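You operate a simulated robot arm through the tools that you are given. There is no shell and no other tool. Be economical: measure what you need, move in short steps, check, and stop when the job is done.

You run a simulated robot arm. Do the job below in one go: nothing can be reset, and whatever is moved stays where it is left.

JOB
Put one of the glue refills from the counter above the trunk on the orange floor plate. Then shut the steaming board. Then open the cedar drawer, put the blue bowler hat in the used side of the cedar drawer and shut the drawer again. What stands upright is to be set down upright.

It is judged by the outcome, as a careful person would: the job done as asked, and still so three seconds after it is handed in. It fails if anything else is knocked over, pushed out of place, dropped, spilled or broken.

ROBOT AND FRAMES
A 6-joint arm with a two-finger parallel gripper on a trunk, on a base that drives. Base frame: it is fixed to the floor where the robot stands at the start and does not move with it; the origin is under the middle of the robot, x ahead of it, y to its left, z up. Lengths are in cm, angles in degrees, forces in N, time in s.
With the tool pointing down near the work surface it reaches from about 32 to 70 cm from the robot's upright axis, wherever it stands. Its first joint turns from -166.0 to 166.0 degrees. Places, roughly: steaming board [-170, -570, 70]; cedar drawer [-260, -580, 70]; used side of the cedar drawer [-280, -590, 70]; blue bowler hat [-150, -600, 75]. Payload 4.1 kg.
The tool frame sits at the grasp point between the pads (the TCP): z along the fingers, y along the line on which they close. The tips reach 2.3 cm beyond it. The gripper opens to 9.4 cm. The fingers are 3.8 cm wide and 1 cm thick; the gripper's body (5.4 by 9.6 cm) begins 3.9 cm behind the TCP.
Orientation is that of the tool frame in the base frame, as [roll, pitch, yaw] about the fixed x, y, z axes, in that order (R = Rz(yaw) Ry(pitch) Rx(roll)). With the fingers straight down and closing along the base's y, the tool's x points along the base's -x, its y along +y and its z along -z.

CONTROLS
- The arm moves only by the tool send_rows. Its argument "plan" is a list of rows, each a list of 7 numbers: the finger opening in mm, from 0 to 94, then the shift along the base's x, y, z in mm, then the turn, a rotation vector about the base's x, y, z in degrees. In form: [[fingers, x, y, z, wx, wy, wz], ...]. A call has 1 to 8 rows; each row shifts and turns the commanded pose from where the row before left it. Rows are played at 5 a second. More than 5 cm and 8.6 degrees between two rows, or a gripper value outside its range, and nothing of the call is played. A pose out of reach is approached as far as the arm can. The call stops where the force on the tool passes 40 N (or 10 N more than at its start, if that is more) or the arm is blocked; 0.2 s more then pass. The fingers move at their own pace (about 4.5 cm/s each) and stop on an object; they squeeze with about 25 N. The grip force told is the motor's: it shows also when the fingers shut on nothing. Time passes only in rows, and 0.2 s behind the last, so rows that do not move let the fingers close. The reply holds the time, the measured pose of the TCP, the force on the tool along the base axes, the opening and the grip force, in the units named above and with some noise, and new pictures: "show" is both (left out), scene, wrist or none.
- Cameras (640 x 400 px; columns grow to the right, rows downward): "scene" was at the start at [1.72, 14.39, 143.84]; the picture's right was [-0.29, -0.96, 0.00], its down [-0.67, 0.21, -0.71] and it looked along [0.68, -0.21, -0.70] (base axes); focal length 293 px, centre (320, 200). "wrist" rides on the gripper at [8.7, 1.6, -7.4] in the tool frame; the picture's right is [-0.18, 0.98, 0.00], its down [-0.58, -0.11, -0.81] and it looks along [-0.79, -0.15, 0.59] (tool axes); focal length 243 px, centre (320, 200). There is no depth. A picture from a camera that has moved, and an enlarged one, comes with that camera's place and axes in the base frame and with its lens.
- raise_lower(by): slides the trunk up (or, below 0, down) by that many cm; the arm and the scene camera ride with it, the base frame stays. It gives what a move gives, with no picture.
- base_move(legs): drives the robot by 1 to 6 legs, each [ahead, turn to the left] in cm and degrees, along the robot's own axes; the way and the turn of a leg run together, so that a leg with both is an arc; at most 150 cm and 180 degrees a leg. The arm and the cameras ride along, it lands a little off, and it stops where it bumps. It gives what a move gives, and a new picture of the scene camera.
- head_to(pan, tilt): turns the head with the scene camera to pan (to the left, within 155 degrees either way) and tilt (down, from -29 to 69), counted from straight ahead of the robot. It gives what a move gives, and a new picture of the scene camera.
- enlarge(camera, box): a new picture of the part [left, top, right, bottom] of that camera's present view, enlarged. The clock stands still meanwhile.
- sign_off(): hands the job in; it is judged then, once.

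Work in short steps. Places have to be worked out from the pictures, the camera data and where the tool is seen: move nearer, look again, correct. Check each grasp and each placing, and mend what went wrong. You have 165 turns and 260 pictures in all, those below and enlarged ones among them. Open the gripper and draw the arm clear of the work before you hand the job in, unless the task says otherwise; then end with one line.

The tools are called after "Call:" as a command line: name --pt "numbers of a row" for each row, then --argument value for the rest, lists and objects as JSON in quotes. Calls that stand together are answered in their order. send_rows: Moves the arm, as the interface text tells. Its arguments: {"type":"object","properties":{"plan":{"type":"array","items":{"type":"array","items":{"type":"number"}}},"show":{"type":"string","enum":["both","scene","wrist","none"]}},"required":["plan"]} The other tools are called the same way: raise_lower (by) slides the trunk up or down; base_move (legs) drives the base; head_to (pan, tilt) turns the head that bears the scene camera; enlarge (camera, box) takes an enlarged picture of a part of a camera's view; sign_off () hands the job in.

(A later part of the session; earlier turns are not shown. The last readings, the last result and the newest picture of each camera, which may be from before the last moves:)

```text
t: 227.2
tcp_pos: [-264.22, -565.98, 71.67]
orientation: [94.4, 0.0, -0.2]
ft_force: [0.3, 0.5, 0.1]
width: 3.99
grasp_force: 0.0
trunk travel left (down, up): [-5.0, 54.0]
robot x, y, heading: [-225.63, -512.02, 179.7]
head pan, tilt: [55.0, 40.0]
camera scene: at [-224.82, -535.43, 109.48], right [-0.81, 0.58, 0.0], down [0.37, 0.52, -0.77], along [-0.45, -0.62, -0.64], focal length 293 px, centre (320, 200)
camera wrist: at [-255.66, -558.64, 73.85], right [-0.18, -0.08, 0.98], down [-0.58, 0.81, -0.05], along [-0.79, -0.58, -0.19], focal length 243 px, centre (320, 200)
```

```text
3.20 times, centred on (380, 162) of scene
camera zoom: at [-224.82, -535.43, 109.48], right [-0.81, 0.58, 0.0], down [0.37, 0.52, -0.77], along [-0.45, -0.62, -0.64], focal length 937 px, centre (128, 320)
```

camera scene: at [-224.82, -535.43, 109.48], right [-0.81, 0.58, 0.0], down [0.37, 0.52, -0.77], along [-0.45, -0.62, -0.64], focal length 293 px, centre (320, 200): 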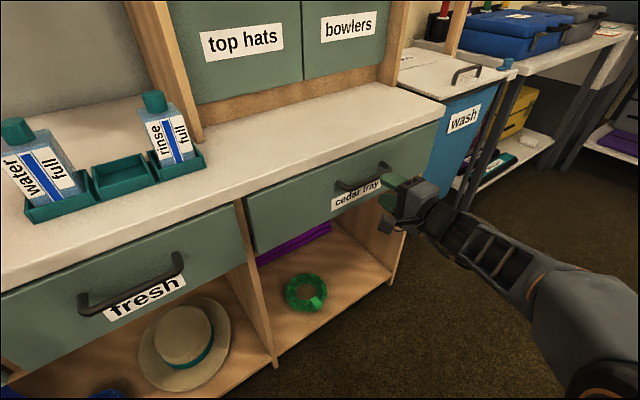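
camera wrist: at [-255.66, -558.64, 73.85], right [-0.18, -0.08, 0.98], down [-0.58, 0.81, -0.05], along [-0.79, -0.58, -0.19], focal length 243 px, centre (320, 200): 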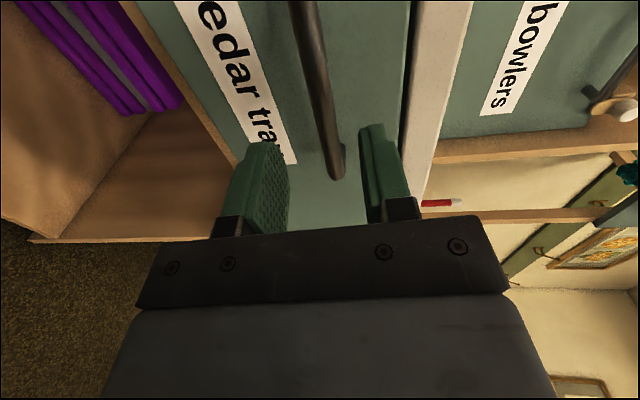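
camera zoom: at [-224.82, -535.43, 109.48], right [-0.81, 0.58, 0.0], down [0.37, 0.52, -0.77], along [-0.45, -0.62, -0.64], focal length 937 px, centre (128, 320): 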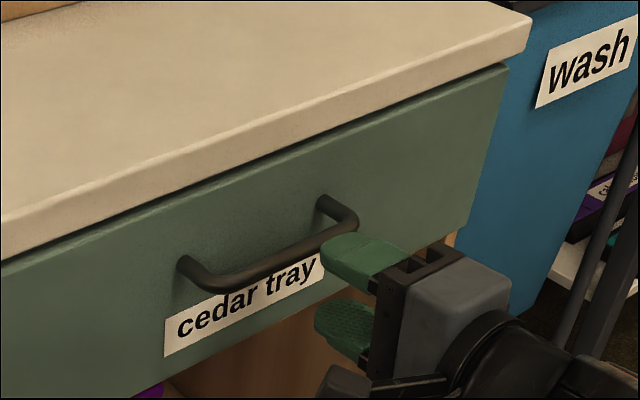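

Bar at z≈71.7 lies between the finger heights. Advance 6.5 cm.

Call:
send_rows --pt "40 0 -30 2 0 0 0" --pt "40 0 -20 0 0 0 0" --pt "40 0 -15 0 0 0 0"

Call:
enlarge --camera "scene" --box '[300, 120, 460, 220]'

```text
t: 228.1
tcp_pos: [-264.25, -572.36, 71.94]
orientation: [94.5, 0.0, -0.2]
ft_force: [3.3, 5.7, -1.9]
width: 3.98
grasp_force: 0.1
trunk travel left (down, up): [-5.0, 54.0]
robot x, y, heading: [-225.75, -511.94, 179.4]
head pan, tilt: [55.0, 40.0]
camera scene: at [-224.81, -535.42, 109.48], right [-0.81, 0.58, 0.0], down [0.37, 0.52, -0.77], along [-0.45, -0.62, -0.64], focal length 293 px, centre (320, 200)
camera wrist: at [-255.66, -565.15, 74.08], right [-0.18, -0.08, 0.98], down [-0.58, 0.81, -0.04], along [-0.79, -0.58, -0.19], focal length 243 px, centre (320, 200)
```

scene: 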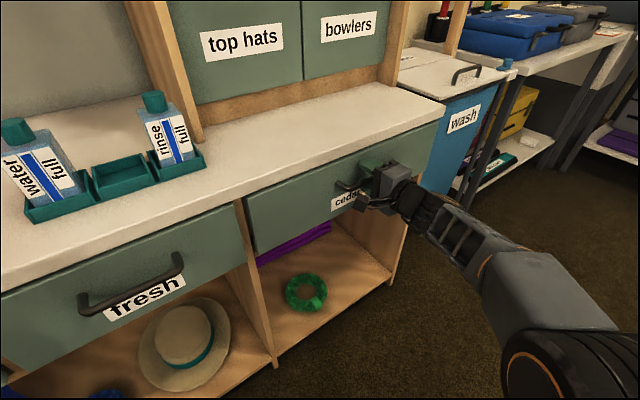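
wrist: 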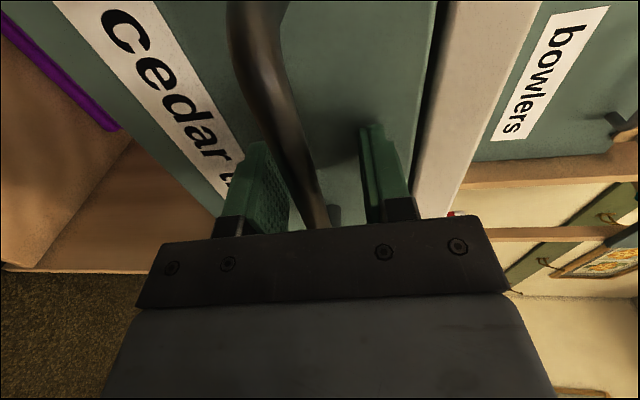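

```text
4.00 times, centred on (380, 170) of scene
camera zoom: at [-224.81, -535.42, 109.48], right [-0.81, 0.58, 0.0], down [0.37, 0.52, -0.77], along [-0.45, -0.62, -0.64], focal length 1172 px, centre (80, 320)
```

zoom: 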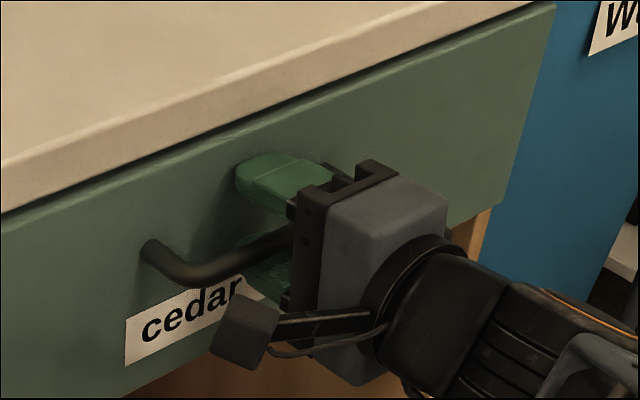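

Contact with the face; the bar is between the fingers. Close, then pull gently.

Call:
send_rows --pt "40 0 5 0 0 0 0" --pt "0 0 0 0 0 0 0" --pt "0 0 0 0 0 0 0" --pt "0 0 0 0 0 0 0" --show "none"

Call:
send_rows --pt "0 0 15 0 0 0 0" --pt "0 0 20 0 0 0 0" --pt "0 0 20 0 0 0 0" --pt "0 0 20 0 0 0 0"

```text
t: 229.1
tcp_pos: [-264.35, -571.84, 71.53]
orientation: [94.8, -0.1, -0.2]
ft_force: [8.0, 14.2, -21.7]
width: 1.27
grasp_force: 44.7
trunk travel left (down, up): [-5.0, 54.0]
robot x, y, heading: [-225.53, -512.0, 179.3]
head pan, tilt: [55.0, 40.0]
```

```text
t: 230.1
tcp_pos: [-264.28, -564.43, 71.48]
orientation: [95.0, -0.1, -0.2]
ft_force: [1.6, 0.0, -29.7]
width: 1.28
grasp_force: 45.6
trunk travel left (down, up): [-5.0, 54.0]
robot x, y, heading: [-225.8, -511.75, 179.5]
head pan, tilt: [55.0, 40.0]
camera scene: at [-224.93, -535.63, 109.41], right [-0.81, 0.58, 0.0], down [0.37, 0.52, -0.76], along [-0.44, -0.62, -0.64], focal length 293 px, centre (320, 200)
camera wrist: at [-255.72, -557.26, 73.72], right [-0.19, -0.08, 0.98], down [-0.58, 0.81, -0.04], along [-0.79, -0.57, -0.2], focal length 243 px, centre (320, 200)
```

scene: 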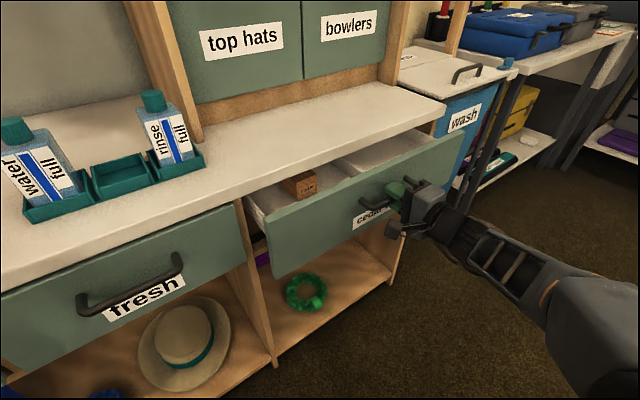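
wrist: 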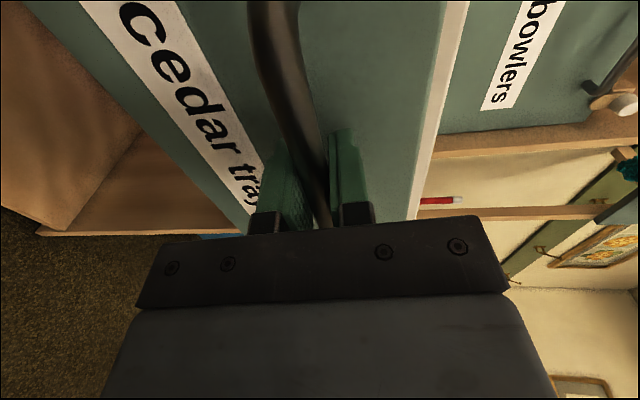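

The drawer opens; handle pushes tool down (-30 N), so ease down 3 mm and keep pulling.

Call:
send_rows --pt "0 0 0 -4 0 0 0" --pt "0 0 20 0 0 0 0" --pt "0 0 25 0 0 0 0" --pt "0 0 25 0 0 0 0" --pt "0 0 25 0 0 0 0"

```text
t: 231.2
tcp_pos: [-264.4, -554.92, 71.46]
orientation: [94.6, 0.0, -0.3]
ft_force: [-6.6, -0.5, -16.8]
width: 1.29
grasp_force: 45.6
trunk travel left (down, up): [-5.0, 54.0]
robot x, y, heading: [-225.7, -511.94, 179.3]
head pan, tilt: [55.0, 40.0]
camera scene: at [-224.96, -535.54, 109.44], right [-0.81, 0.58, 0.0], down [0.37, 0.52, -0.77], along [-0.44, -0.62, -0.64], focal length 293 px, centre (320, 200)
camera wrist: at [-255.75, -547.71, 73.68], right [-0.19, -0.08, 0.98], down [-0.58, 0.82, -0.04], along [-0.8, -0.57, -0.2], focal length 243 px, centre (320, 200)
```

scene: 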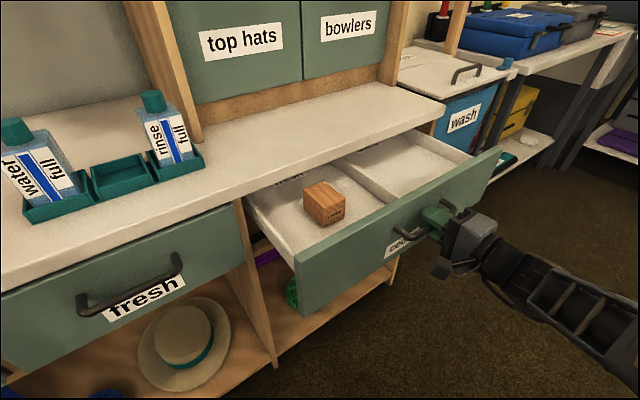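
wrist: 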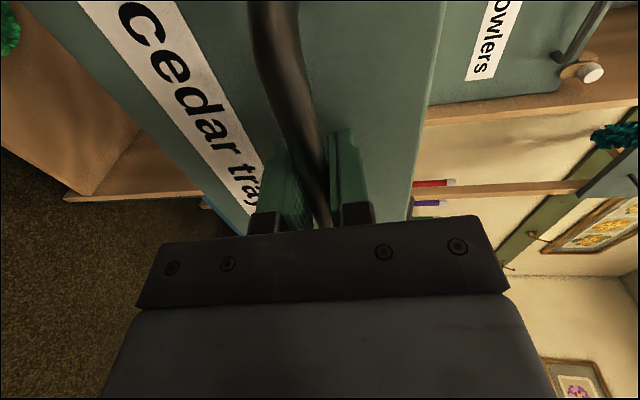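

Two compartments are visible: left holds a cedar block, right (x≈-280, "used") is empty. Pull ~7 cm more.

Call:
send_rows --pt "0 0 25 -2 0 0 0" --pt "0 0 25 0 0 0 0" --pt "0 0 25 0 0 0 0"

Call:
enlarge --camera "scene" --box '[230, 120, 530, 308]'

```text
t: 232.1
tcp_pos: [-264.48, -547.29, 71.44]
orientation: [94.3, 0.1, -0.3]
ft_force: [-13.6, -1.0, 4.8]
width: 1.27
grasp_force: 45.0
trunk travel left (down, up): [-5.0, 54.0]
robot x, y, heading: [-225.36, -512.06, 179.7]
head pan, tilt: [55.0, 40.0]
camera scene: at [-224.92, -535.44, 109.5], right [-0.81, 0.58, 0.0], down [0.37, 0.52, -0.77], along [-0.45, -0.62, -0.64], focal length 293 px, centre (320, 200)
camera wrist: at [-255.78, -540.1, 73.61], right [-0.18, -0.07, 0.98], down [-0.58, 0.81, -0.05], along [-0.8, -0.57, -0.19], focal length 243 px, centre (320, 200)
```

scene: 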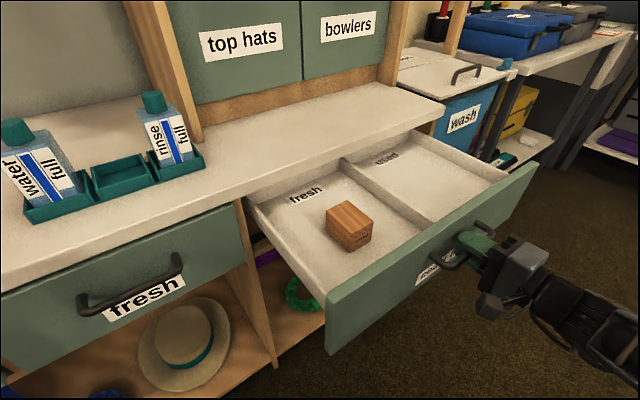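
wrist: 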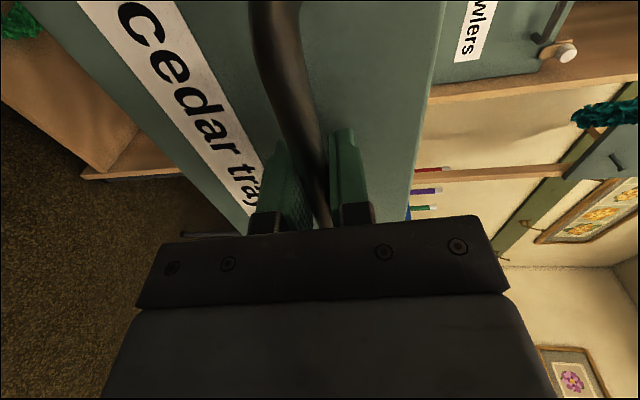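

```text
2.13 times, centred on (380, 214) of scene
camera zoom: at [-224.92, -535.44, 109.5], right [-0.81, 0.58, 0.0], down [0.37, 0.52, -0.77], along [-0.45, -0.62, -0.64], focal length 623 px, centre (192, 170)
```

zoom: 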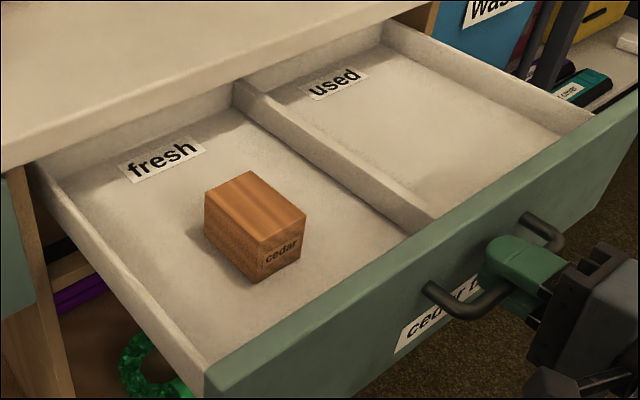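

Open 24 cm; compartments labelled "fresh" (left) and "used" (right). Release the handle and withdraw.

Call:
send_rows --pt "40 0 0 0 0 0 0" --pt "40 0 0 0 0 0 0" --pt "40 0 25 0 0 0 0" --pt "40 0 25 0 0 0 0" --show "scene"

```text
t: 233.1
tcp_pos: [-264.16, -542.31, 71.32]
orientation: [94.5, 0.0, -0.2]
ft_force: [0.4, 0.7, -0.6]
width: 4.01
grasp_force: 0.1
trunk travel left (down, up): [-5.0, 54.0]
robot x, y, heading: [-225.73, -511.83, 179.7]
head pan, tilt: [55.0, 40.0]
camera scene: at [-224.83, -535.46, 109.47], right [-0.81, 0.58, 0.0], down [0.37, 0.52, -0.77], along [-0.45, -0.62, -0.64], focal length 293 px, centre (320, 200)
```

scene: 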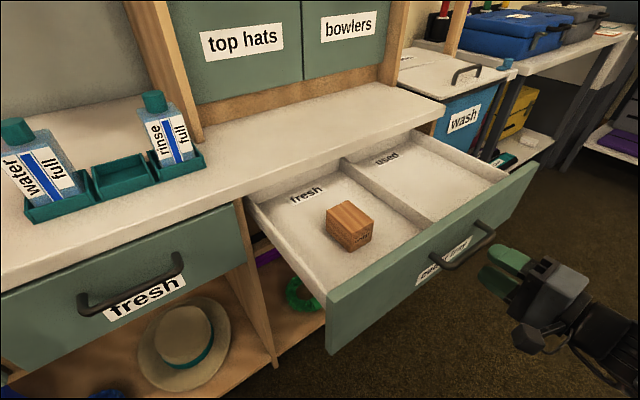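

Raise the trunk, bring the tool back to pointing down near the neutral pose.

Call:
raise_lower --by 40

Call:
send_rows --pt "60 0 10 0 8 0 0" --pt "60 0 10 0 8 0 0" --pt "60 0 10 0 8 0 0" --pt "60 0 10 0 8 0 0" --pt "60 0 0 0 8 0 0" --pt "60 0 0 0 8 0 0" --pt "60 0 0 0 8 0 0" --pt "60 0 0 0 8 0 0" --show "none"

Call:
send_rows --pt "60 0 0 0 8 0 0" --pt "60 0 0 0 8 0 0" --pt "60 0 0 0 5.5 0 0" --show "scene"

```text
t: 236.9
tcp_pos: [-264.24, -542.31, 111.25]
orientation: [94.5, -0.1, -0.2]
ft_force: [-0.3, -0.2, -0.1]
width: 4.0
grasp_force: 0.1
trunk travel left (down, up): [-45.0, 14.0]
robot x, y, heading: [-225.68, -512.09, 179.2]
head pan, tilt: [55.0, 40.0]
```

```text
t: 238.7
tcp_pos: [-264.27, -538.36, 111.31]
orientation: [158.7, 0.3, -0.1]
ft_force: [-0.4, 0.3, 0.6]
width: 6.0
grasp_force: 0.0
trunk travel left (down, up): [-45.0, 14.0]
robot x, y, heading: [-225.72, -511.88, 179.8]
head pan, tilt: [55.0, 40.0]
```

```text
t: 239.5
tcp_pos: [-264.18, -538.34, 111.22]
orientation: [-179.9, 0.2, 0.0]
ft_force: [-0.2, 0.5, -0.8]
width: 6.01
grasp_force: 0.1
trunk travel left (down, up): [-45.0, 14.0]
robot x, y, heading: [-225.61, -511.76, 179.4]
head pan, tilt: [55.0, 40.0]
camera scene: at [-224.83, -535.46, 149.47], right [-0.81, 0.58, 0.0], down [0.37, 0.52, -0.77], along [-0.45, -0.62, -0.64], focal length 293 px, centre (320, 200)
```

scene: 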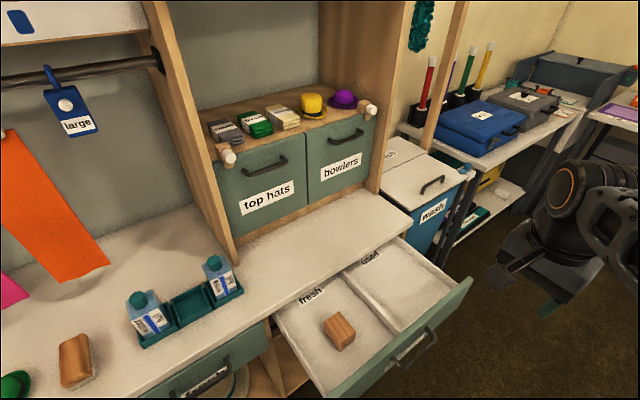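

Reverse to stand opposite the hats (x≈-150, y≈-533).

Call:
base_move --legs '[[0, -15.2], [-78, 0], [0, 15.5]]'

Call:
head_to --pan 90 --tilt 45

Call:
enlarge --camera "scene" --box '[180, 80, 500, 280]'

```text
t: 245.5
tcp_pos: [-189.4, -559.57, 111.5]
orientation: [180.0, 0.2, 0.2]
ft_force: [-1.0, 0.6, 0.3]
width: 5.99
grasp_force: 0.1
trunk travel left (down, up): [-45.0, 14.0]
robot x, y, heading: [-150.87, -533.33, 180.0]
head pan, tilt: [55.0, 40.0]
camera scene: at [-149.92, -556.72, 149.47], right [-0.82, 0.58, 0.0], down [0.37, 0.52, -0.77], along [-0.44, -0.62, -0.64], focal length 293 px, centre (320, 200)
```

scene: 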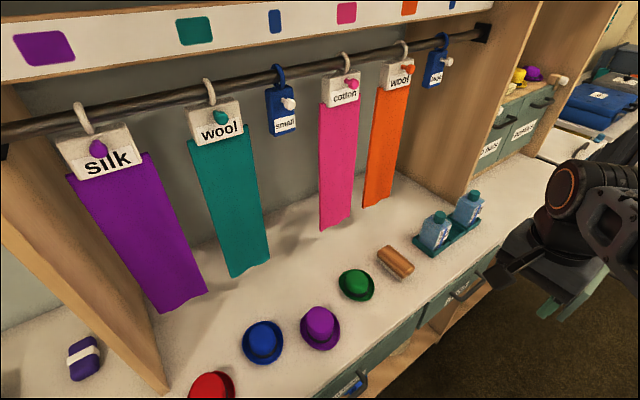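

```text
t: 246.5
tcp_pos: [-189.34, -559.8, 111.35]
orientation: [-179.9, 0.1, 0.2]
ft_force: [0.0, -0.6, -0.1]
width: 5.98
grasp_force: 0.1
trunk travel left (down, up): [-45.0, 14.0]
robot x, y, heading: [-150.74, -532.84, 179.6]
head pan, tilt: [90.0, 45.0]
camera scene: at [-145.07, -557.91, 148.75], right [-1.0, 0.01, 0.0], down [0.0, 0.71, -0.71], along [0.0, -0.71, -0.71], focal length 293 px, centre (320, 200)
```

scene: 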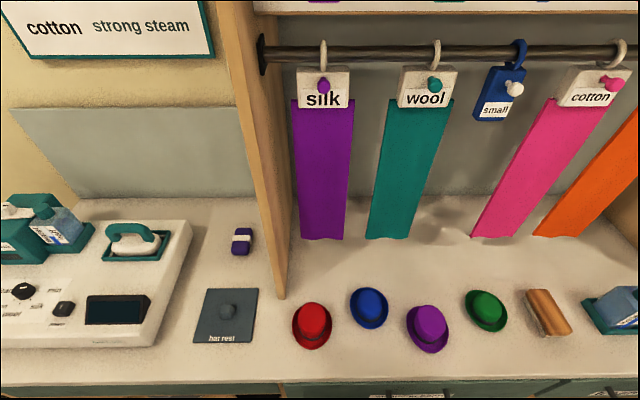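

```text
2.00 times, centred on (340, 180) of scene
camera zoom: at [-145.07, -557.91, 148.75], right [-1.0, 0.01, 0.0], down [0.0, 0.71, -0.71], along [0.0, -0.71, -0.71], focal length 586 px, centre (280, 240)
```

zoom: 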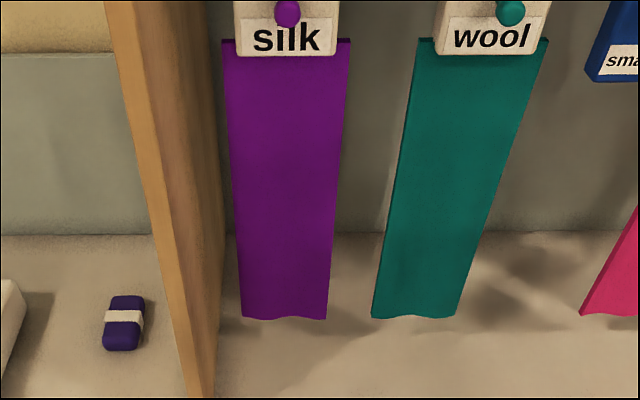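

Blue hat centre ≈ (-157, -590), crown ~6 cm wide. Moving above it (closing along y) at z≈100.

Call:
send_rows --pt "94 40 -25 0 0 0 0" --pt "94 40 -25 0 0 0 0" --pt "94 40 -25 0 0 0 0" --pt "94 40 -25 0 0 0 0" --pt "94 40 -25 0 0 0 0" --pt "94 40 -30 0 0 0 0" --pt "94 40 -25 0 0 0 0" --pt "94 40 -25 0 0 0 0" --show "none"

Call:
send_rows --pt "94 0 -40 0 0 0 0" --pt "94 3 -40 0 0 0 0" --pt "94 0 -17 -20 0 0 0"

```text
t: 248.3
tcp_pos: [-157.03, -580.25, 111.32]
orientation: [-179.9, 0.2, 0.2]
ft_force: [-1.2, -0.4, 0.2]
width: 9.41
grasp_force: 0.1
trunk travel left (down, up): [-45.0, 14.0]
robot x, y, heading: [-151.21, -533.39, 179.8]
head pan, tilt: [90.0, 45.0]
```

```text
t: 249.1
tcp_pos: [-156.91, -589.89, 109.3]
orientation: [-180.0, 0.2, 0.2]
ft_force: [0.0, -0.3, 0.0]
width: 9.42
grasp_force: 0.0
trunk travel left (down, up): [-45.0, 14.0]
robot x, y, heading: [-151.01, -533.18, 179.7]
head pan, tilt: [90.0, 45.0]
camera scene: at [-145.06, -557.94, 148.74], right [-1.0, 0.01, 0.0], down [0.0, 0.71, -0.71], along [0.0, -0.71, -0.71], focal length 293 px, centre (320, 200)
camera wrist: at [-148.29, -591.59, 116.71], right [-0.18, -0.98, 0.0], down [-0.58, 0.11, 0.81], along [-0.8, 0.15, -0.59], focal length 243 px, centre (320, 200)
```

scene: 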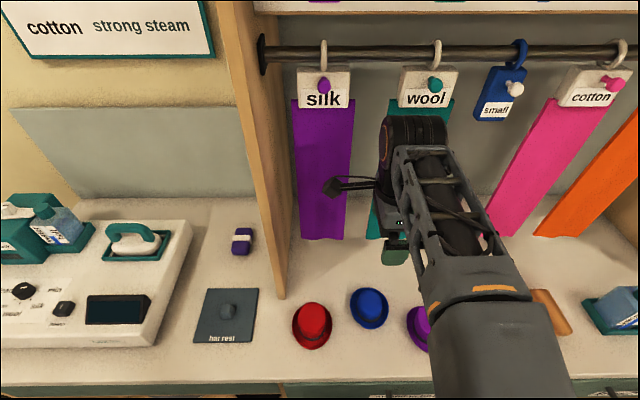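
wrist: 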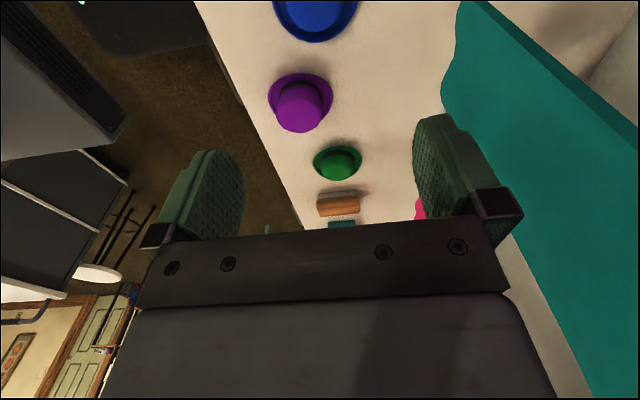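

Scarf is ~9 cm clear. Descend to z≈95 and recheck.

Call:
send_rows --pt "94 0 3 -45 0 0 0" --pt "94 0 0 -45 0 0 0" --pt "94 0 0 -35 0 0 0"

Call:
enlarge --camera "scene" --box '[270, 230, 500, 374]'

```text
t: 249.9
tcp_pos: [-157.1, -589.54, 96.71]
orientation: [-180.0, 0.1, 0.2]
ft_force: [0.1, -0.7, 0.5]
width: 9.4
grasp_force: 0.0
trunk travel left (down, up): [-45.0, 14.0]
robot x, y, heading: [-150.77, -532.78, 179.7]
head pan, tilt: [90.0, 45.0]
camera scene: at [-145.06, -557.93, 148.74], right [-1.0, 0.01, 0.0], down [0.0, 0.71, -0.71], along [0.0, -0.71, -0.71], focal length 293 px, centre (320, 200)
camera wrist: at [-148.44, -591.17, 104.1], right [-0.18, -0.98, 0.0], down [-0.58, 0.11, 0.81], along [-0.79, 0.15, -0.59], focal length 243 px, centre (320, 200)
```

scene: 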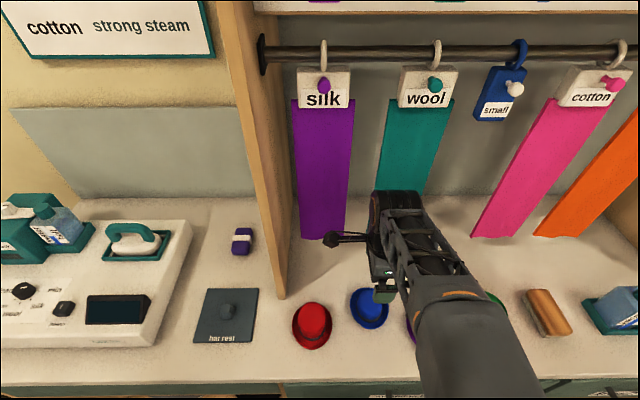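
wrist: 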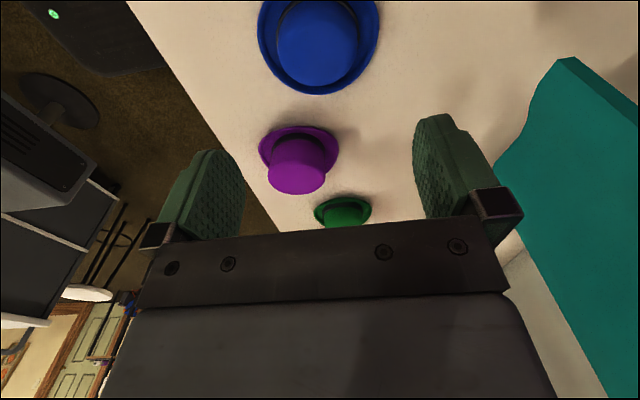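

```text
2.78 times, centred on (385, 302) of scene
camera zoom: at [-145.06, -557.93, 148.74], right [-1.0, 0.01, 0.0], down [0.0, 0.71, -0.71], along [0.0, -0.71, -0.71], focal length 814 px, centre (139, -83)
```

zoom: 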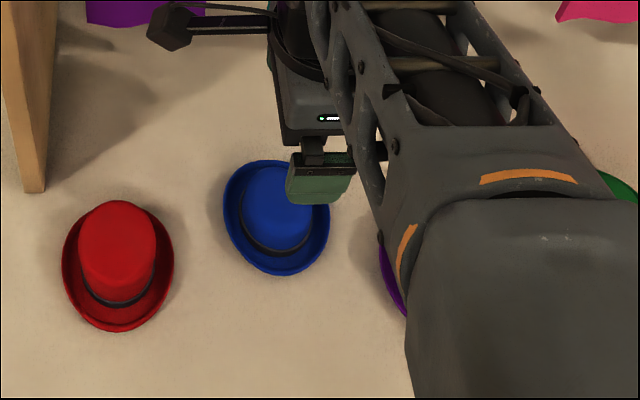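

Hat centre ≈ (-157, -589.6). Descend to z≈85 and look.

Call:
send_rows --pt "94 0 0 -45 0 0 0" --pt "94 0 0 -45 0 0 0" --pt "94 0 0 -27 0 0 0"

Call:
enlarge --camera "wrist" --box '[160, 60, 500, 272]'

Call:
enlarge --camera "scene" --box '[300, 230, 460, 330]'

```text
t: 250.7
tcp_pos: [-156.97, -589.56, 85.0]
orientation: [179.9, 0.3, 0.3]
ft_force: [-0.2, 0.4, 0.5]
width: 9.41
grasp_force: 0.0
trunk travel left (down, up): [-45.0, 14.0]
robot x, y, heading: [-151.13, -533.3, 179.6]
head pan, tilt: [90.0, 45.0]
camera scene: at [-145.06, -557.93, 148.75], right [-1.0, 0.01, 0.0], down [0.0, 0.71, -0.71], along [0.0, -0.71, -0.71], focal length 293 px, centre (320, 200)
camera wrist: at [-148.28, -591.23, 92.36], right [-0.18, -0.98, 0.0], down [-0.58, 0.11, 0.81], along [-0.8, 0.15, -0.59], focal length 243 px, centre (320, 200)
```

scene: 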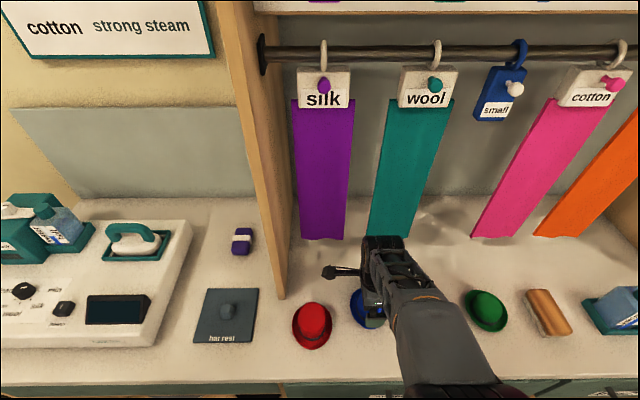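
wrist: 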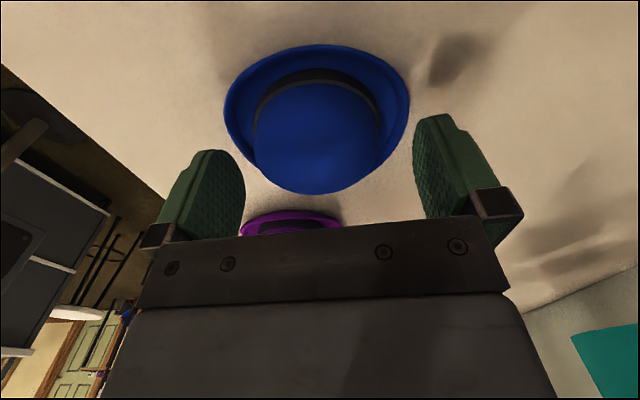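

```text
1.88 times, centred on (330, 166) of wrist
camera zoom: at [-148.28, -591.23, 92.36], right [-0.18, -0.98, 0.0], down [-0.58, 0.11, 0.81], along [-0.8, 0.15, -0.59], focal length 457 px, centre (301, 264)
```

zoom: 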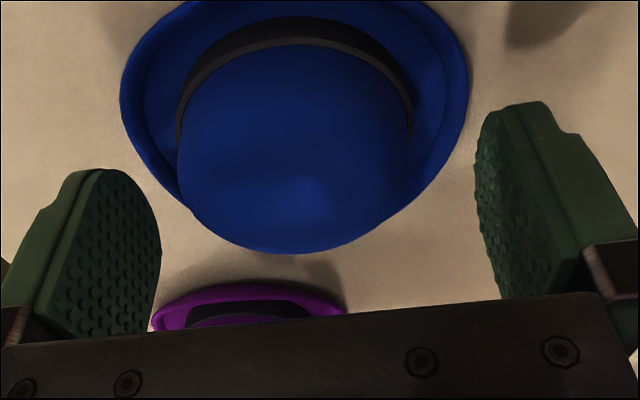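

```text
4.00 times, centred on (380, 280) of scene
camera zoom: at [-145.06, -557.93, 148.75], right [-1.0, 0.01, 0.0], down [0.0, 0.71, -0.71], along [0.0, -0.71, -0.71], focal length 1172 px, centre (80, -120)
```

zoom: 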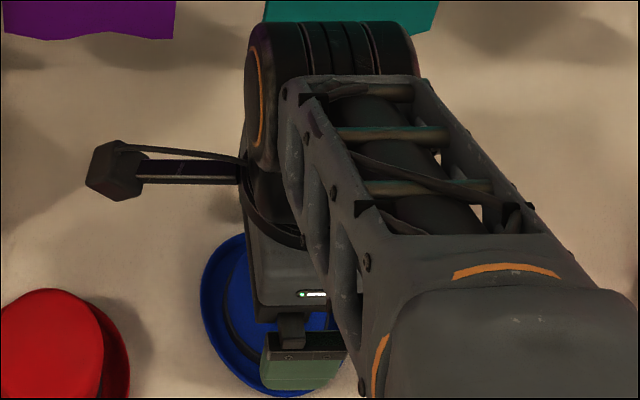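

Brim radius ≈ 6 cm, crown ≈ 7.3 cm. Narrow to 8.6 cm and descend to TCP z≈82 (tips ≈79.7, above the brim).

Call:
send_rows --pt "86 0 2 -10 0 0 0" --pt "86 0 0 -10 0 0 0" --pt "86 0 0 -8 0 0 0" --pt "86 0 0 0 0 0 0" --show "wrist"

Call:
enlarge --camera "wrist" --box '[160, 60, 500, 272]'

```text
t: 251.5
tcp_pos: [-157.03, -589.63, 83.17]
orientation: [179.3, 0.3, 0.2]
ft_force: [0.3, 2.1, 15.8]
width: 8.84
grasp_force: 2.8
trunk travel left (down, up): [-45.0, 14.0]
robot x, y, heading: [-150.87, -533.09, 179.8]
head pan, tilt: [90.0, 45.0]
stopped in row 4: the force on the tool passed its limit (the readings are from after the stop); the commanded pose is now the measured one
camera wrist: at [-148.33, -591.21, 90.62], right [-0.18, -0.98, 0.01], down [-0.58, 0.12, 0.81], along [-0.8, 0.14, -0.59], focal length 243 px, centre (320, 200)
```

wrist: 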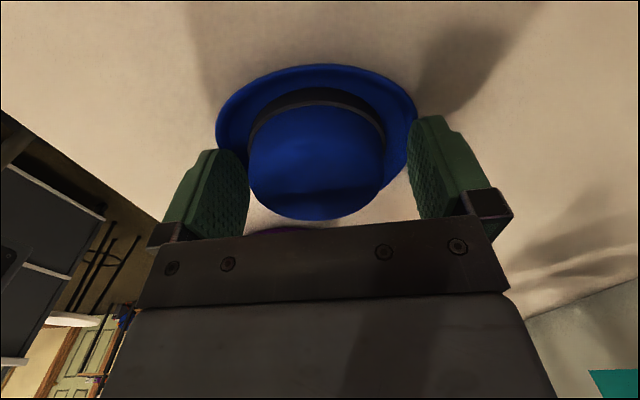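

```text
1.88 times, centred on (330, 166) of wrist
camera zoom: at [-148.33, -591.21, 90.62], right [-0.18, -0.98, 0.01], down [-0.58, 0.12, 0.81], along [-0.8, 0.14, -0.59], focal length 457 px, centre (301, 264)
```

zoom: 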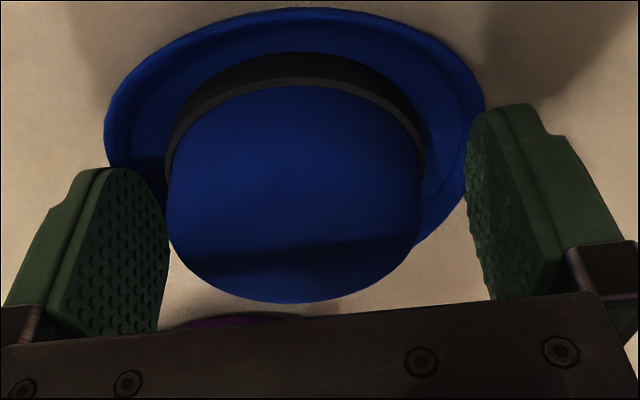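

Tips touched the upturned brim (z≈81). Lift and inspect the hat's shape before regripping.

Call:
send_rows --pt "94 0 0 30 0 0 0" --pt "94 0 0 45 0 0 0" --pt "94 0 0 45 0 0 0" --pt "94 -40 0 20 0 0 0" --show "none"

Call:
enlarge --camera "scene" --box '[320, 270, 416, 330]'

Call:
enlarge --camera "wrist" --box '[220, 0, 412, 120]'

```text
t: 252.5
tcp_pos: [-160.91, -589.69, 96.85]
orientation: [179.6, 0.2, 0.4]
ft_force: [-0.4, 0.5, 0.0]
width: 9.39
grasp_force: 0.1
trunk travel left (down, up): [-45.0, 14.0]
robot x, y, heading: [-150.66, -533.17, 179.4]
head pan, tilt: [90.0, 45.0]
```

```text
6.67 times, centred on (368, 300) of scene
camera zoom: at [-145.07, -557.9, 148.74], right [-1.0, 0.01, 0.0], down [0.0, 0.71, -0.71], along [0.0, -0.71, -0.71], focal length 1952 px, centre (0, -467)
```

zoom: 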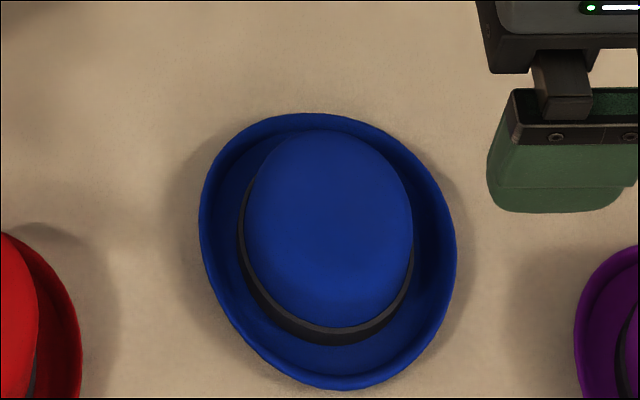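

```text
3.33 times, centred on (316, 60) of wrist
camera zoom: at [-152.37, -591.25, 104.41], right [-0.18, -0.98, 0.01], down [-0.58, 0.11, 0.81], along [-0.8, 0.14, -0.59], focal length 809 px, centre (333, 667)
```

zoom: 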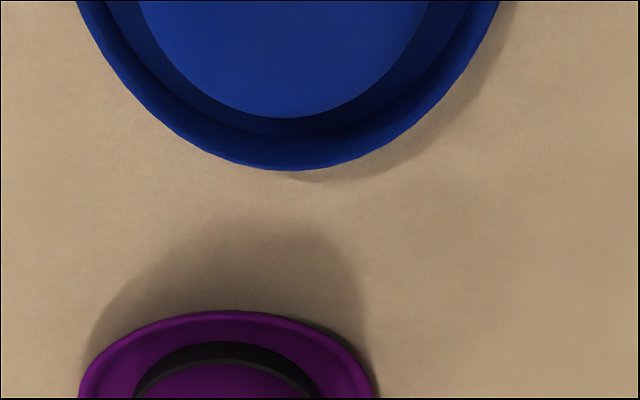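

The oval hat's long axis is turned ~19° from y; its ends are the flatter brim parts. Align the gripper to it (+19° yaw), recentre, and descend to TCP z≈84 with 8.4 cm opening.

Call:
send_rows --pt "94 20 -1 -10 0 0 6.5" --pt "94 19 -1 -10 0 0 6.5" --pt "86 0 0 -40 0 0 6" --pt "84 0 0 -40 0 0 0" --pt "84 0 0 -24 0 0 0" --pt "84 0 0 -3 0 0 0" --show "wrist"

Call:
enlarge --camera "wrist" --box '[160, 60, 500, 272]'

```text
t: 253.9
tcp_pos: [-157.13, -589.65, 84.13]
orientation: [179.6, 0.3, 19.2]
ft_force: [-0.4, 0.4, -0.8]
width: 8.42
grasp_force: 0.0
trunk travel left (down, up): [-45.0, 14.0]
robot x, y, heading: [-150.96, -532.91, 179.6]
head pan, tilt: [90.0, 45.0]
camera wrist: at [-148.38, -588.46, 91.5], right [0.15, -0.99, 0.01], down [-0.58, -0.08, 0.81], along [-0.8, -0.13, -0.59], focal length 243 px, centre (320, 200)
```

wrist: 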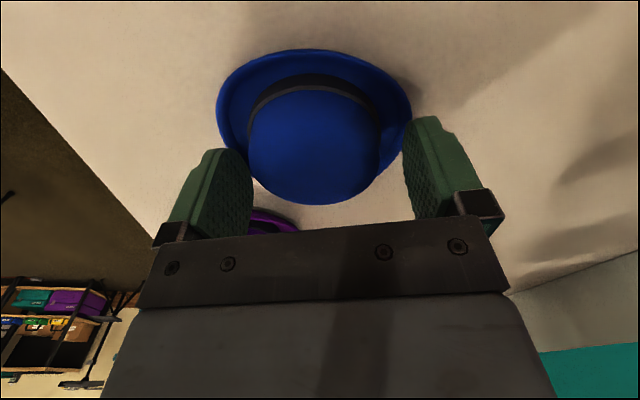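

```text
1.88 times, centred on (330, 166) of wrist
camera zoom: at [-148.38, -588.46, 91.5], right [0.15, -0.99, 0.01], down [-0.58, -0.08, 0.81], along [-0.8, -0.13, -0.59], focal length 457 px, centre (301, 264)
```

zoom: 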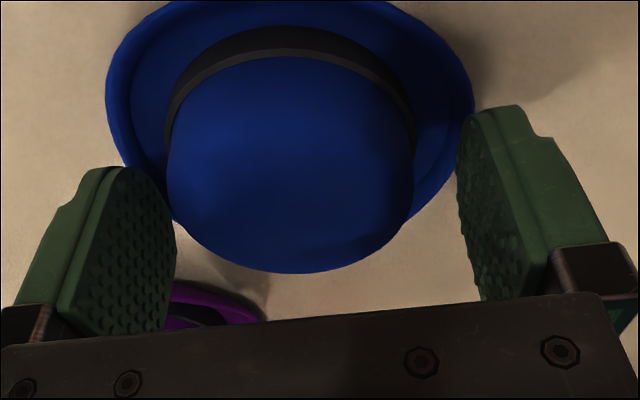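

Well aligned; shift 3 mm +y, close to 8 cm, and lower in 3 mm steps.

Call:
send_rows --pt "80 0 3 0 0 0 0" --pt "80 0 0 -3 0 0 0" --pt "80 0 0 -3 0 0 0" --pt "80 0 0 -3 0 0 0" --show "none"

Call:
enlarge --camera "wrist" --box '[160, 60, 500, 272]'

```text
t: 254.9
tcp_pos: [-156.98, -589.43, 83.47]
orientation: [179.4, 0.1, 19.3]
ft_force: [-0.8, 1.6, 9.8]
width: 8.04
grasp_force: 0.4
trunk travel left (down, up): [-45.0, 14.0]
robot x, y, heading: [-150.75, -533.21, 179.7]
head pan, tilt: [90.0, 45.0]
```

```text
1.88 times, centred on (330, 166) of wrist
camera zoom: at [-148.41, -588.2, 90.85], right [0.15, -0.99, 0.01], down [-0.58, -0.08, 0.81], along [-0.8, -0.13, -0.59], focal length 457 px, centre (301, 264)
```

zoom: 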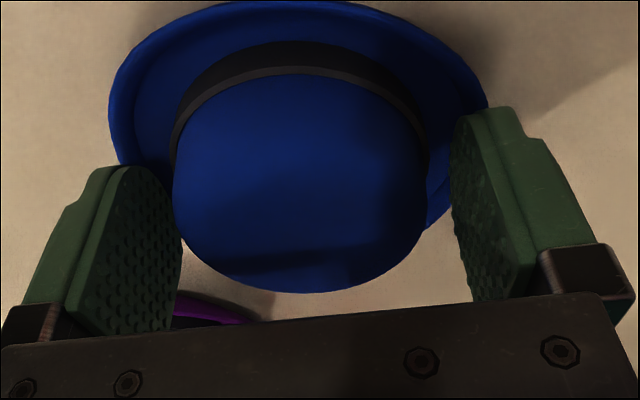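

Tips rest on the brim (10 N). Rise 2 mm and close on the crown.

Call:
send_rows --pt "78 0 0 4 0 0 0" --pt "60 0 0 0 0 0 0" --pt "40 0 0 0 0 0 0" --pt "40 0 0 0 0 0 0" --show "none"

Call:
enlarge --camera "wrist" --box '[160, 60, 500, 272]'

```text
t: 255.9
tcp_pos: [-157.07, -589.51, 83.68]
orientation: [179.7, 0.2, 19.2]
ft_force: [-0.9, -0.2, -0.7]
width: 6.3
grasp_force: 24.9
trunk travel left (down, up): [-45.0, 14.0]
robot x, y, heading: [-150.29, -532.91, 179.4]
head pan, tilt: [90.0, 45.0]
```

```text
1.88 times, centred on (330, 166) of wrist
camera zoom: at [-148.42, -588.25, 91.1], right [0.15, -0.99, 0.01], down [-0.58, -0.08, 0.81], along [-0.8, -0.13, -0.59], focal length 457 px, centre (301, 264)
```

zoom: 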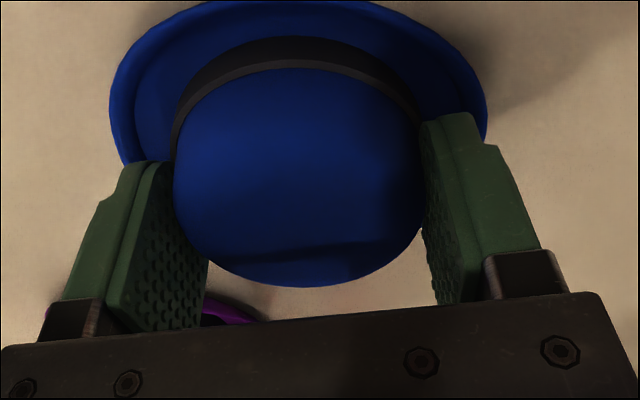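

Held at 6.3 cm. Lift slowly 2 cm and verify.

Call:
send_rows --pt "0 0 0 3 0 0 0" --pt "0 0 0 5 0 0 0" --pt "0 0 0 6 0 0 0" --pt "0 0 0 6 0 0 0"

Call:
enlarge --camera "scene" --box '[320, 250, 448, 330]'

```text
t: 256.9
tcp_pos: [-157.02, -589.5, 85.65]
orientation: [179.7, 0.2, 19.3]
ft_force: [-0.8, 0.8, -0.2]
width: 6.25
grasp_force: 25.1
trunk travel left (down, up): [-45.0, 14.0]
robot x, y, heading: [-150.78, -533.06, 179.6]
head pan, tilt: [90.0, 45.0]
camera scene: at [-145.06, -557.92, 148.74], right [-1.0, 0.01, 0.0], down [0.0, 0.71, -0.71], along [0.0, -0.71, -0.71], focal length 293 px, centre (320, 200)
camera wrist: at [-148.41, -588.24, 93.14], right [0.15, -0.99, 0.01], down [-0.58, -0.08, 0.81], along [-0.8, -0.13, -0.59], focal length 243 px, centre (320, 200)
```

scene: 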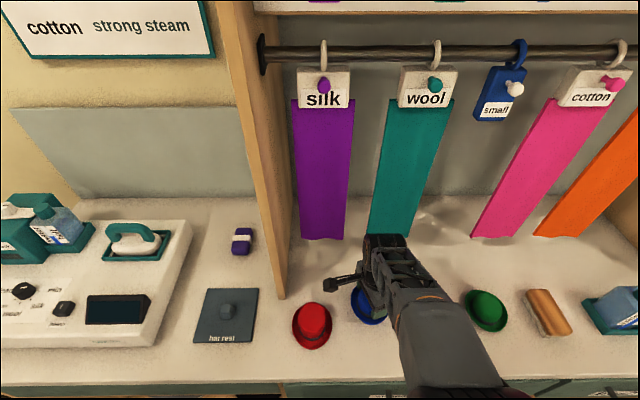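
wrist: 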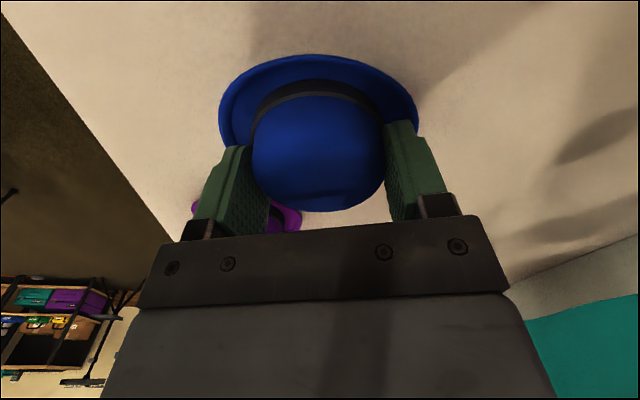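

```text
5.00 times, centred on (384, 290) of scene
camera zoom: at [-145.06, -557.92, 148.74], right [-1.0, 0.01, 0.0], down [0.0, 0.71, -0.71], along [0.0, -0.71, -0.71], focal length 1464 px, centre (0, -250)
```

zoom: 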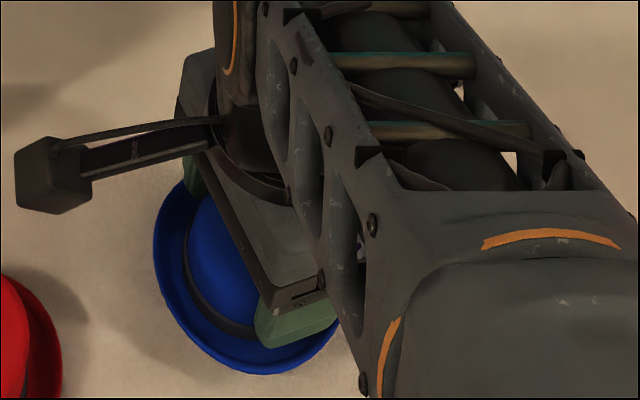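

Hat is lifted with the gripper. Raise 20 cm gently, then draw it toward the robot's left-front.

Call:
send_rows --pt "0 0 0 15 0 0 0" --pt "0 0 0 20 0 0 0" --pt "0 0 0 25 0 0 0" --pt "0 0 0 30 0 0 0" --pt "0 0 0 30 0 0 0" --pt "0 0 10 30 0 0 0" --pt "0 0 20 25 0 0 0" --pt "0 0 20 20 0 0 0" --show "none"

Call:
send_rows --pt "0 -15 20 5 0 0 0" --pt "0 -25 20 0 0 0 0" --pt "0 -30 20 0 0 0 0" --pt "0 -30 20 0 0 0 0" --pt "0 -30 20 0 0 0 0" --pt "0 -30 20 0 0 0 0" --pt "0 -20 10 0 0 0 0"

```text
t: 258.7
tcp_pos: [-156.98, -584.46, 105.25]
orientation: [179.6, 0.2, 19.2]
ft_force: [-0.3, -0.8, -1.1]
width: 6.27
grasp_force: 25.5
trunk travel left (down, up): [-45.0, 14.0]
robot x, y, heading: [-150.88, -533.11, 179.8]
head pan, tilt: [90.0, 45.0]
```

```text
t: 260.3
tcp_pos: [-175.06, -571.58, 105.73]
orientation: [179.5, 0.2, 19.1]
ft_force: [-0.5, -0.5, -0.6]
width: 6.28
grasp_force: 25.3
trunk travel left (down, up): [-45.0, 14.0]
robot x, y, heading: [-150.61, -533.51, 179.5]
head pan, tilt: [90.0, 45.0]
camera scene: at [-145.08, -557.9, 148.75], right [-1.0, 0.01, 0.0], down [0.0, 0.71, -0.71], along [0.0, -0.71, -0.71], focal length 293 px, centre (320, 200)
camera wrist: at [-166.55, -570.24, 113.08], right [0.15, -0.99, 0.01], down [-0.58, -0.08, 0.81], along [-0.8, -0.13, -0.59], focal length 243 px, centre (320, 200)
```

scene: 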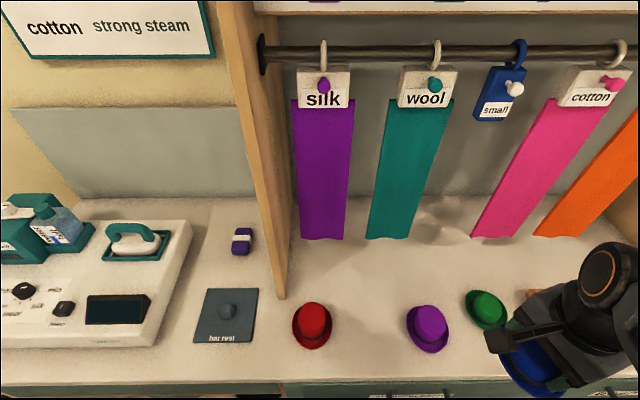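
wrist: 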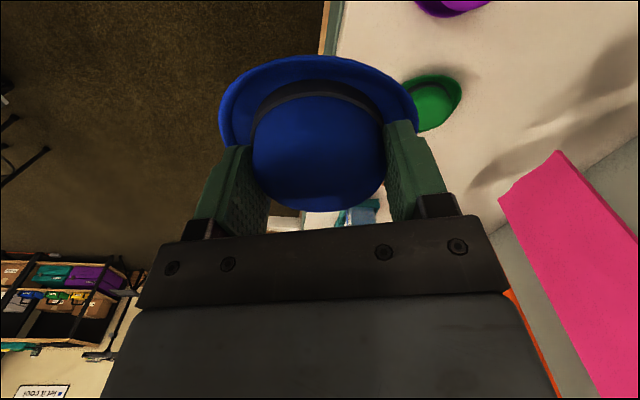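

Hat held securely. Drive forward diagonally to the open drawer.

Call:
base_move --legs '[[0, -11.4], [106, 0], [0, 11.8]]'

Call:
head_to --pan 80 --tilt 50

```text
t: 267.2
tcp_pos: [-277.74, -550.66, 105.74]
orientation: [179.6, 0.2, 19.8]
ft_force: [0.1, 0.4, -1.2]
width: 6.27
grasp_force: 25.0
trunk travel left (down, up): [-45.0, 14.0]
robot x, y, heading: [-253.93, -511.91, -179.9]
head pan, tilt: [90.0, 45.0]
camera scene: at [-247.8, -536.69, 148.74], right [-1.0, 0.0, 0.0], down [0.0, 0.71, -0.71], along [0.0, -0.71, -0.71], focal length 293 px, centre (320, 200)
```

scene: 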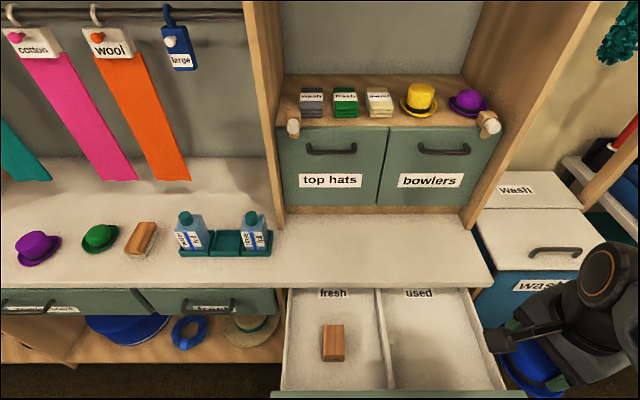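

```text
t: 268.0
tcp_pos: [-277.72, -550.66, 105.71]
orientation: [179.6, 0.3, 19.7]
ft_force: [0.6, 0.1, -0.4]
width: 6.26
grasp_force: 25.1
trunk travel left (down, up): [-45.0, 14.0]
robot x, y, heading: [-253.88, -511.93, -179.9]
head pan, tilt: [80.0, 50.0]
camera scene: at [-249.15, -536.14, 148.06], right [-0.99, 0.17, 0.0], down [0.13, 0.76, -0.64], along [-0.11, -0.63, -0.77], focal length 293 px, centre (320, 200)
```

scene: 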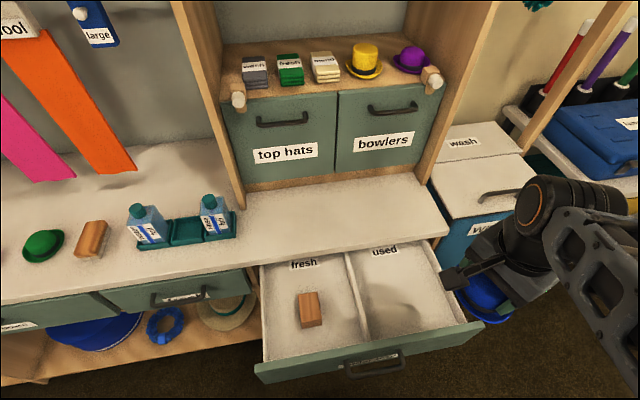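

Used compartment: x≈-264…-290, y≈-555…-575. Move over its centre (-277, -565), then lower the trunk 22 cm.

Call:
send_rows --pt "0 0 -25 0 0 0 0" --pt "0 5 -30 0 0 0 0" --pt "0 0 -30 0 0 0 0" --pt "0 0 -30 0 0 0 0" --pt "0 0 -28 0 0 0 0" --show "none"

Call:
raise_lower --by -22

Call:
send_rows --pt "0 0 0 0 0 0 0"

```text
t: 269.2
tcp_pos: [-277.31, -564.97, 105.68]
orientation: [179.6, 0.1, 19.8]
ft_force: [0.2, -0.3, 0.1]
width: 6.26
grasp_force: 25.2
trunk travel left (down, up): [-45.0, 14.0]
robot x, y, heading: [-254.02, -512.13, -179.7]
head pan, tilt: [80.0, 50.0]
```

```text
t: 271.5
tcp_pos: [-277.25, -565.0, 83.56]
orientation: [179.6, 0.2, 19.7]
ft_force: [0.0, -0.4, 0.5]
width: 6.28
grasp_force: 25.3
trunk travel left (down, up): [-23.0, 36.0]
robot x, y, heading: [-253.53, -512.49, -179.5]
head pan, tilt: [80.0, 50.0]
```

```text
t: 271.9
tcp_pos: [-277.25, -564.83, 83.63]
orientation: [179.7, 0.1, 19.7]
ft_force: [-0.2, 0.1, -0.7]
width: 6.3
grasp_force: 25.0
trunk travel left (down, up): [-23.0, 36.0]
robot x, y, heading: [-253.6, -512.08, -179.6]
head pan, tilt: [80.0, 50.0]
camera scene: at [-249.16, -536.14, 126.05], right [-0.99, 0.17, 0.0], down [0.13, 0.76, -0.64], along [-0.11, -0.63, -0.77], focal length 293 px, centre (320, 200)
camera wrist: at [-268.68, -563.59, 91.09], right [0.16, -0.99, 0.01], down [-0.58, -0.09, 0.81], along [-0.8, -0.13, -0.59], focal length 243 px, centre (320, 200)
```

scene: 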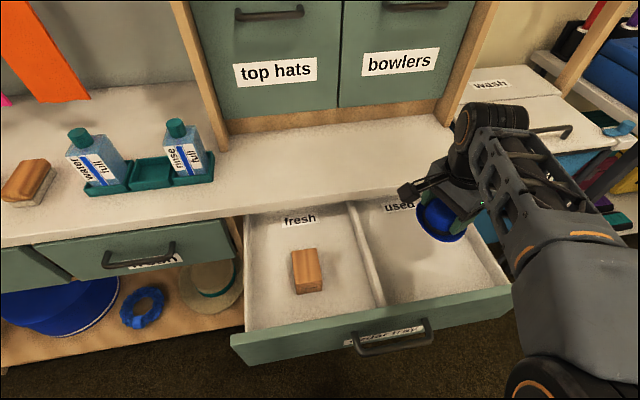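
wrist: 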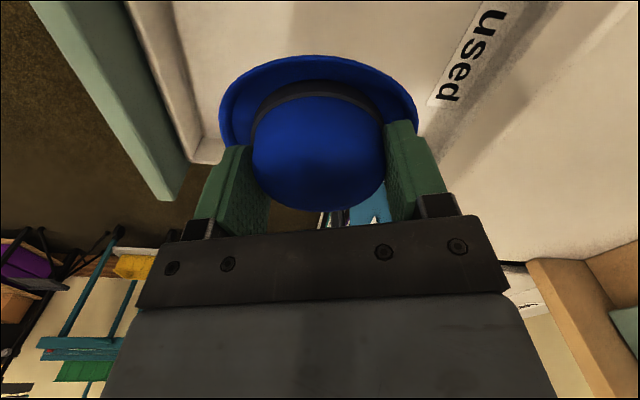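

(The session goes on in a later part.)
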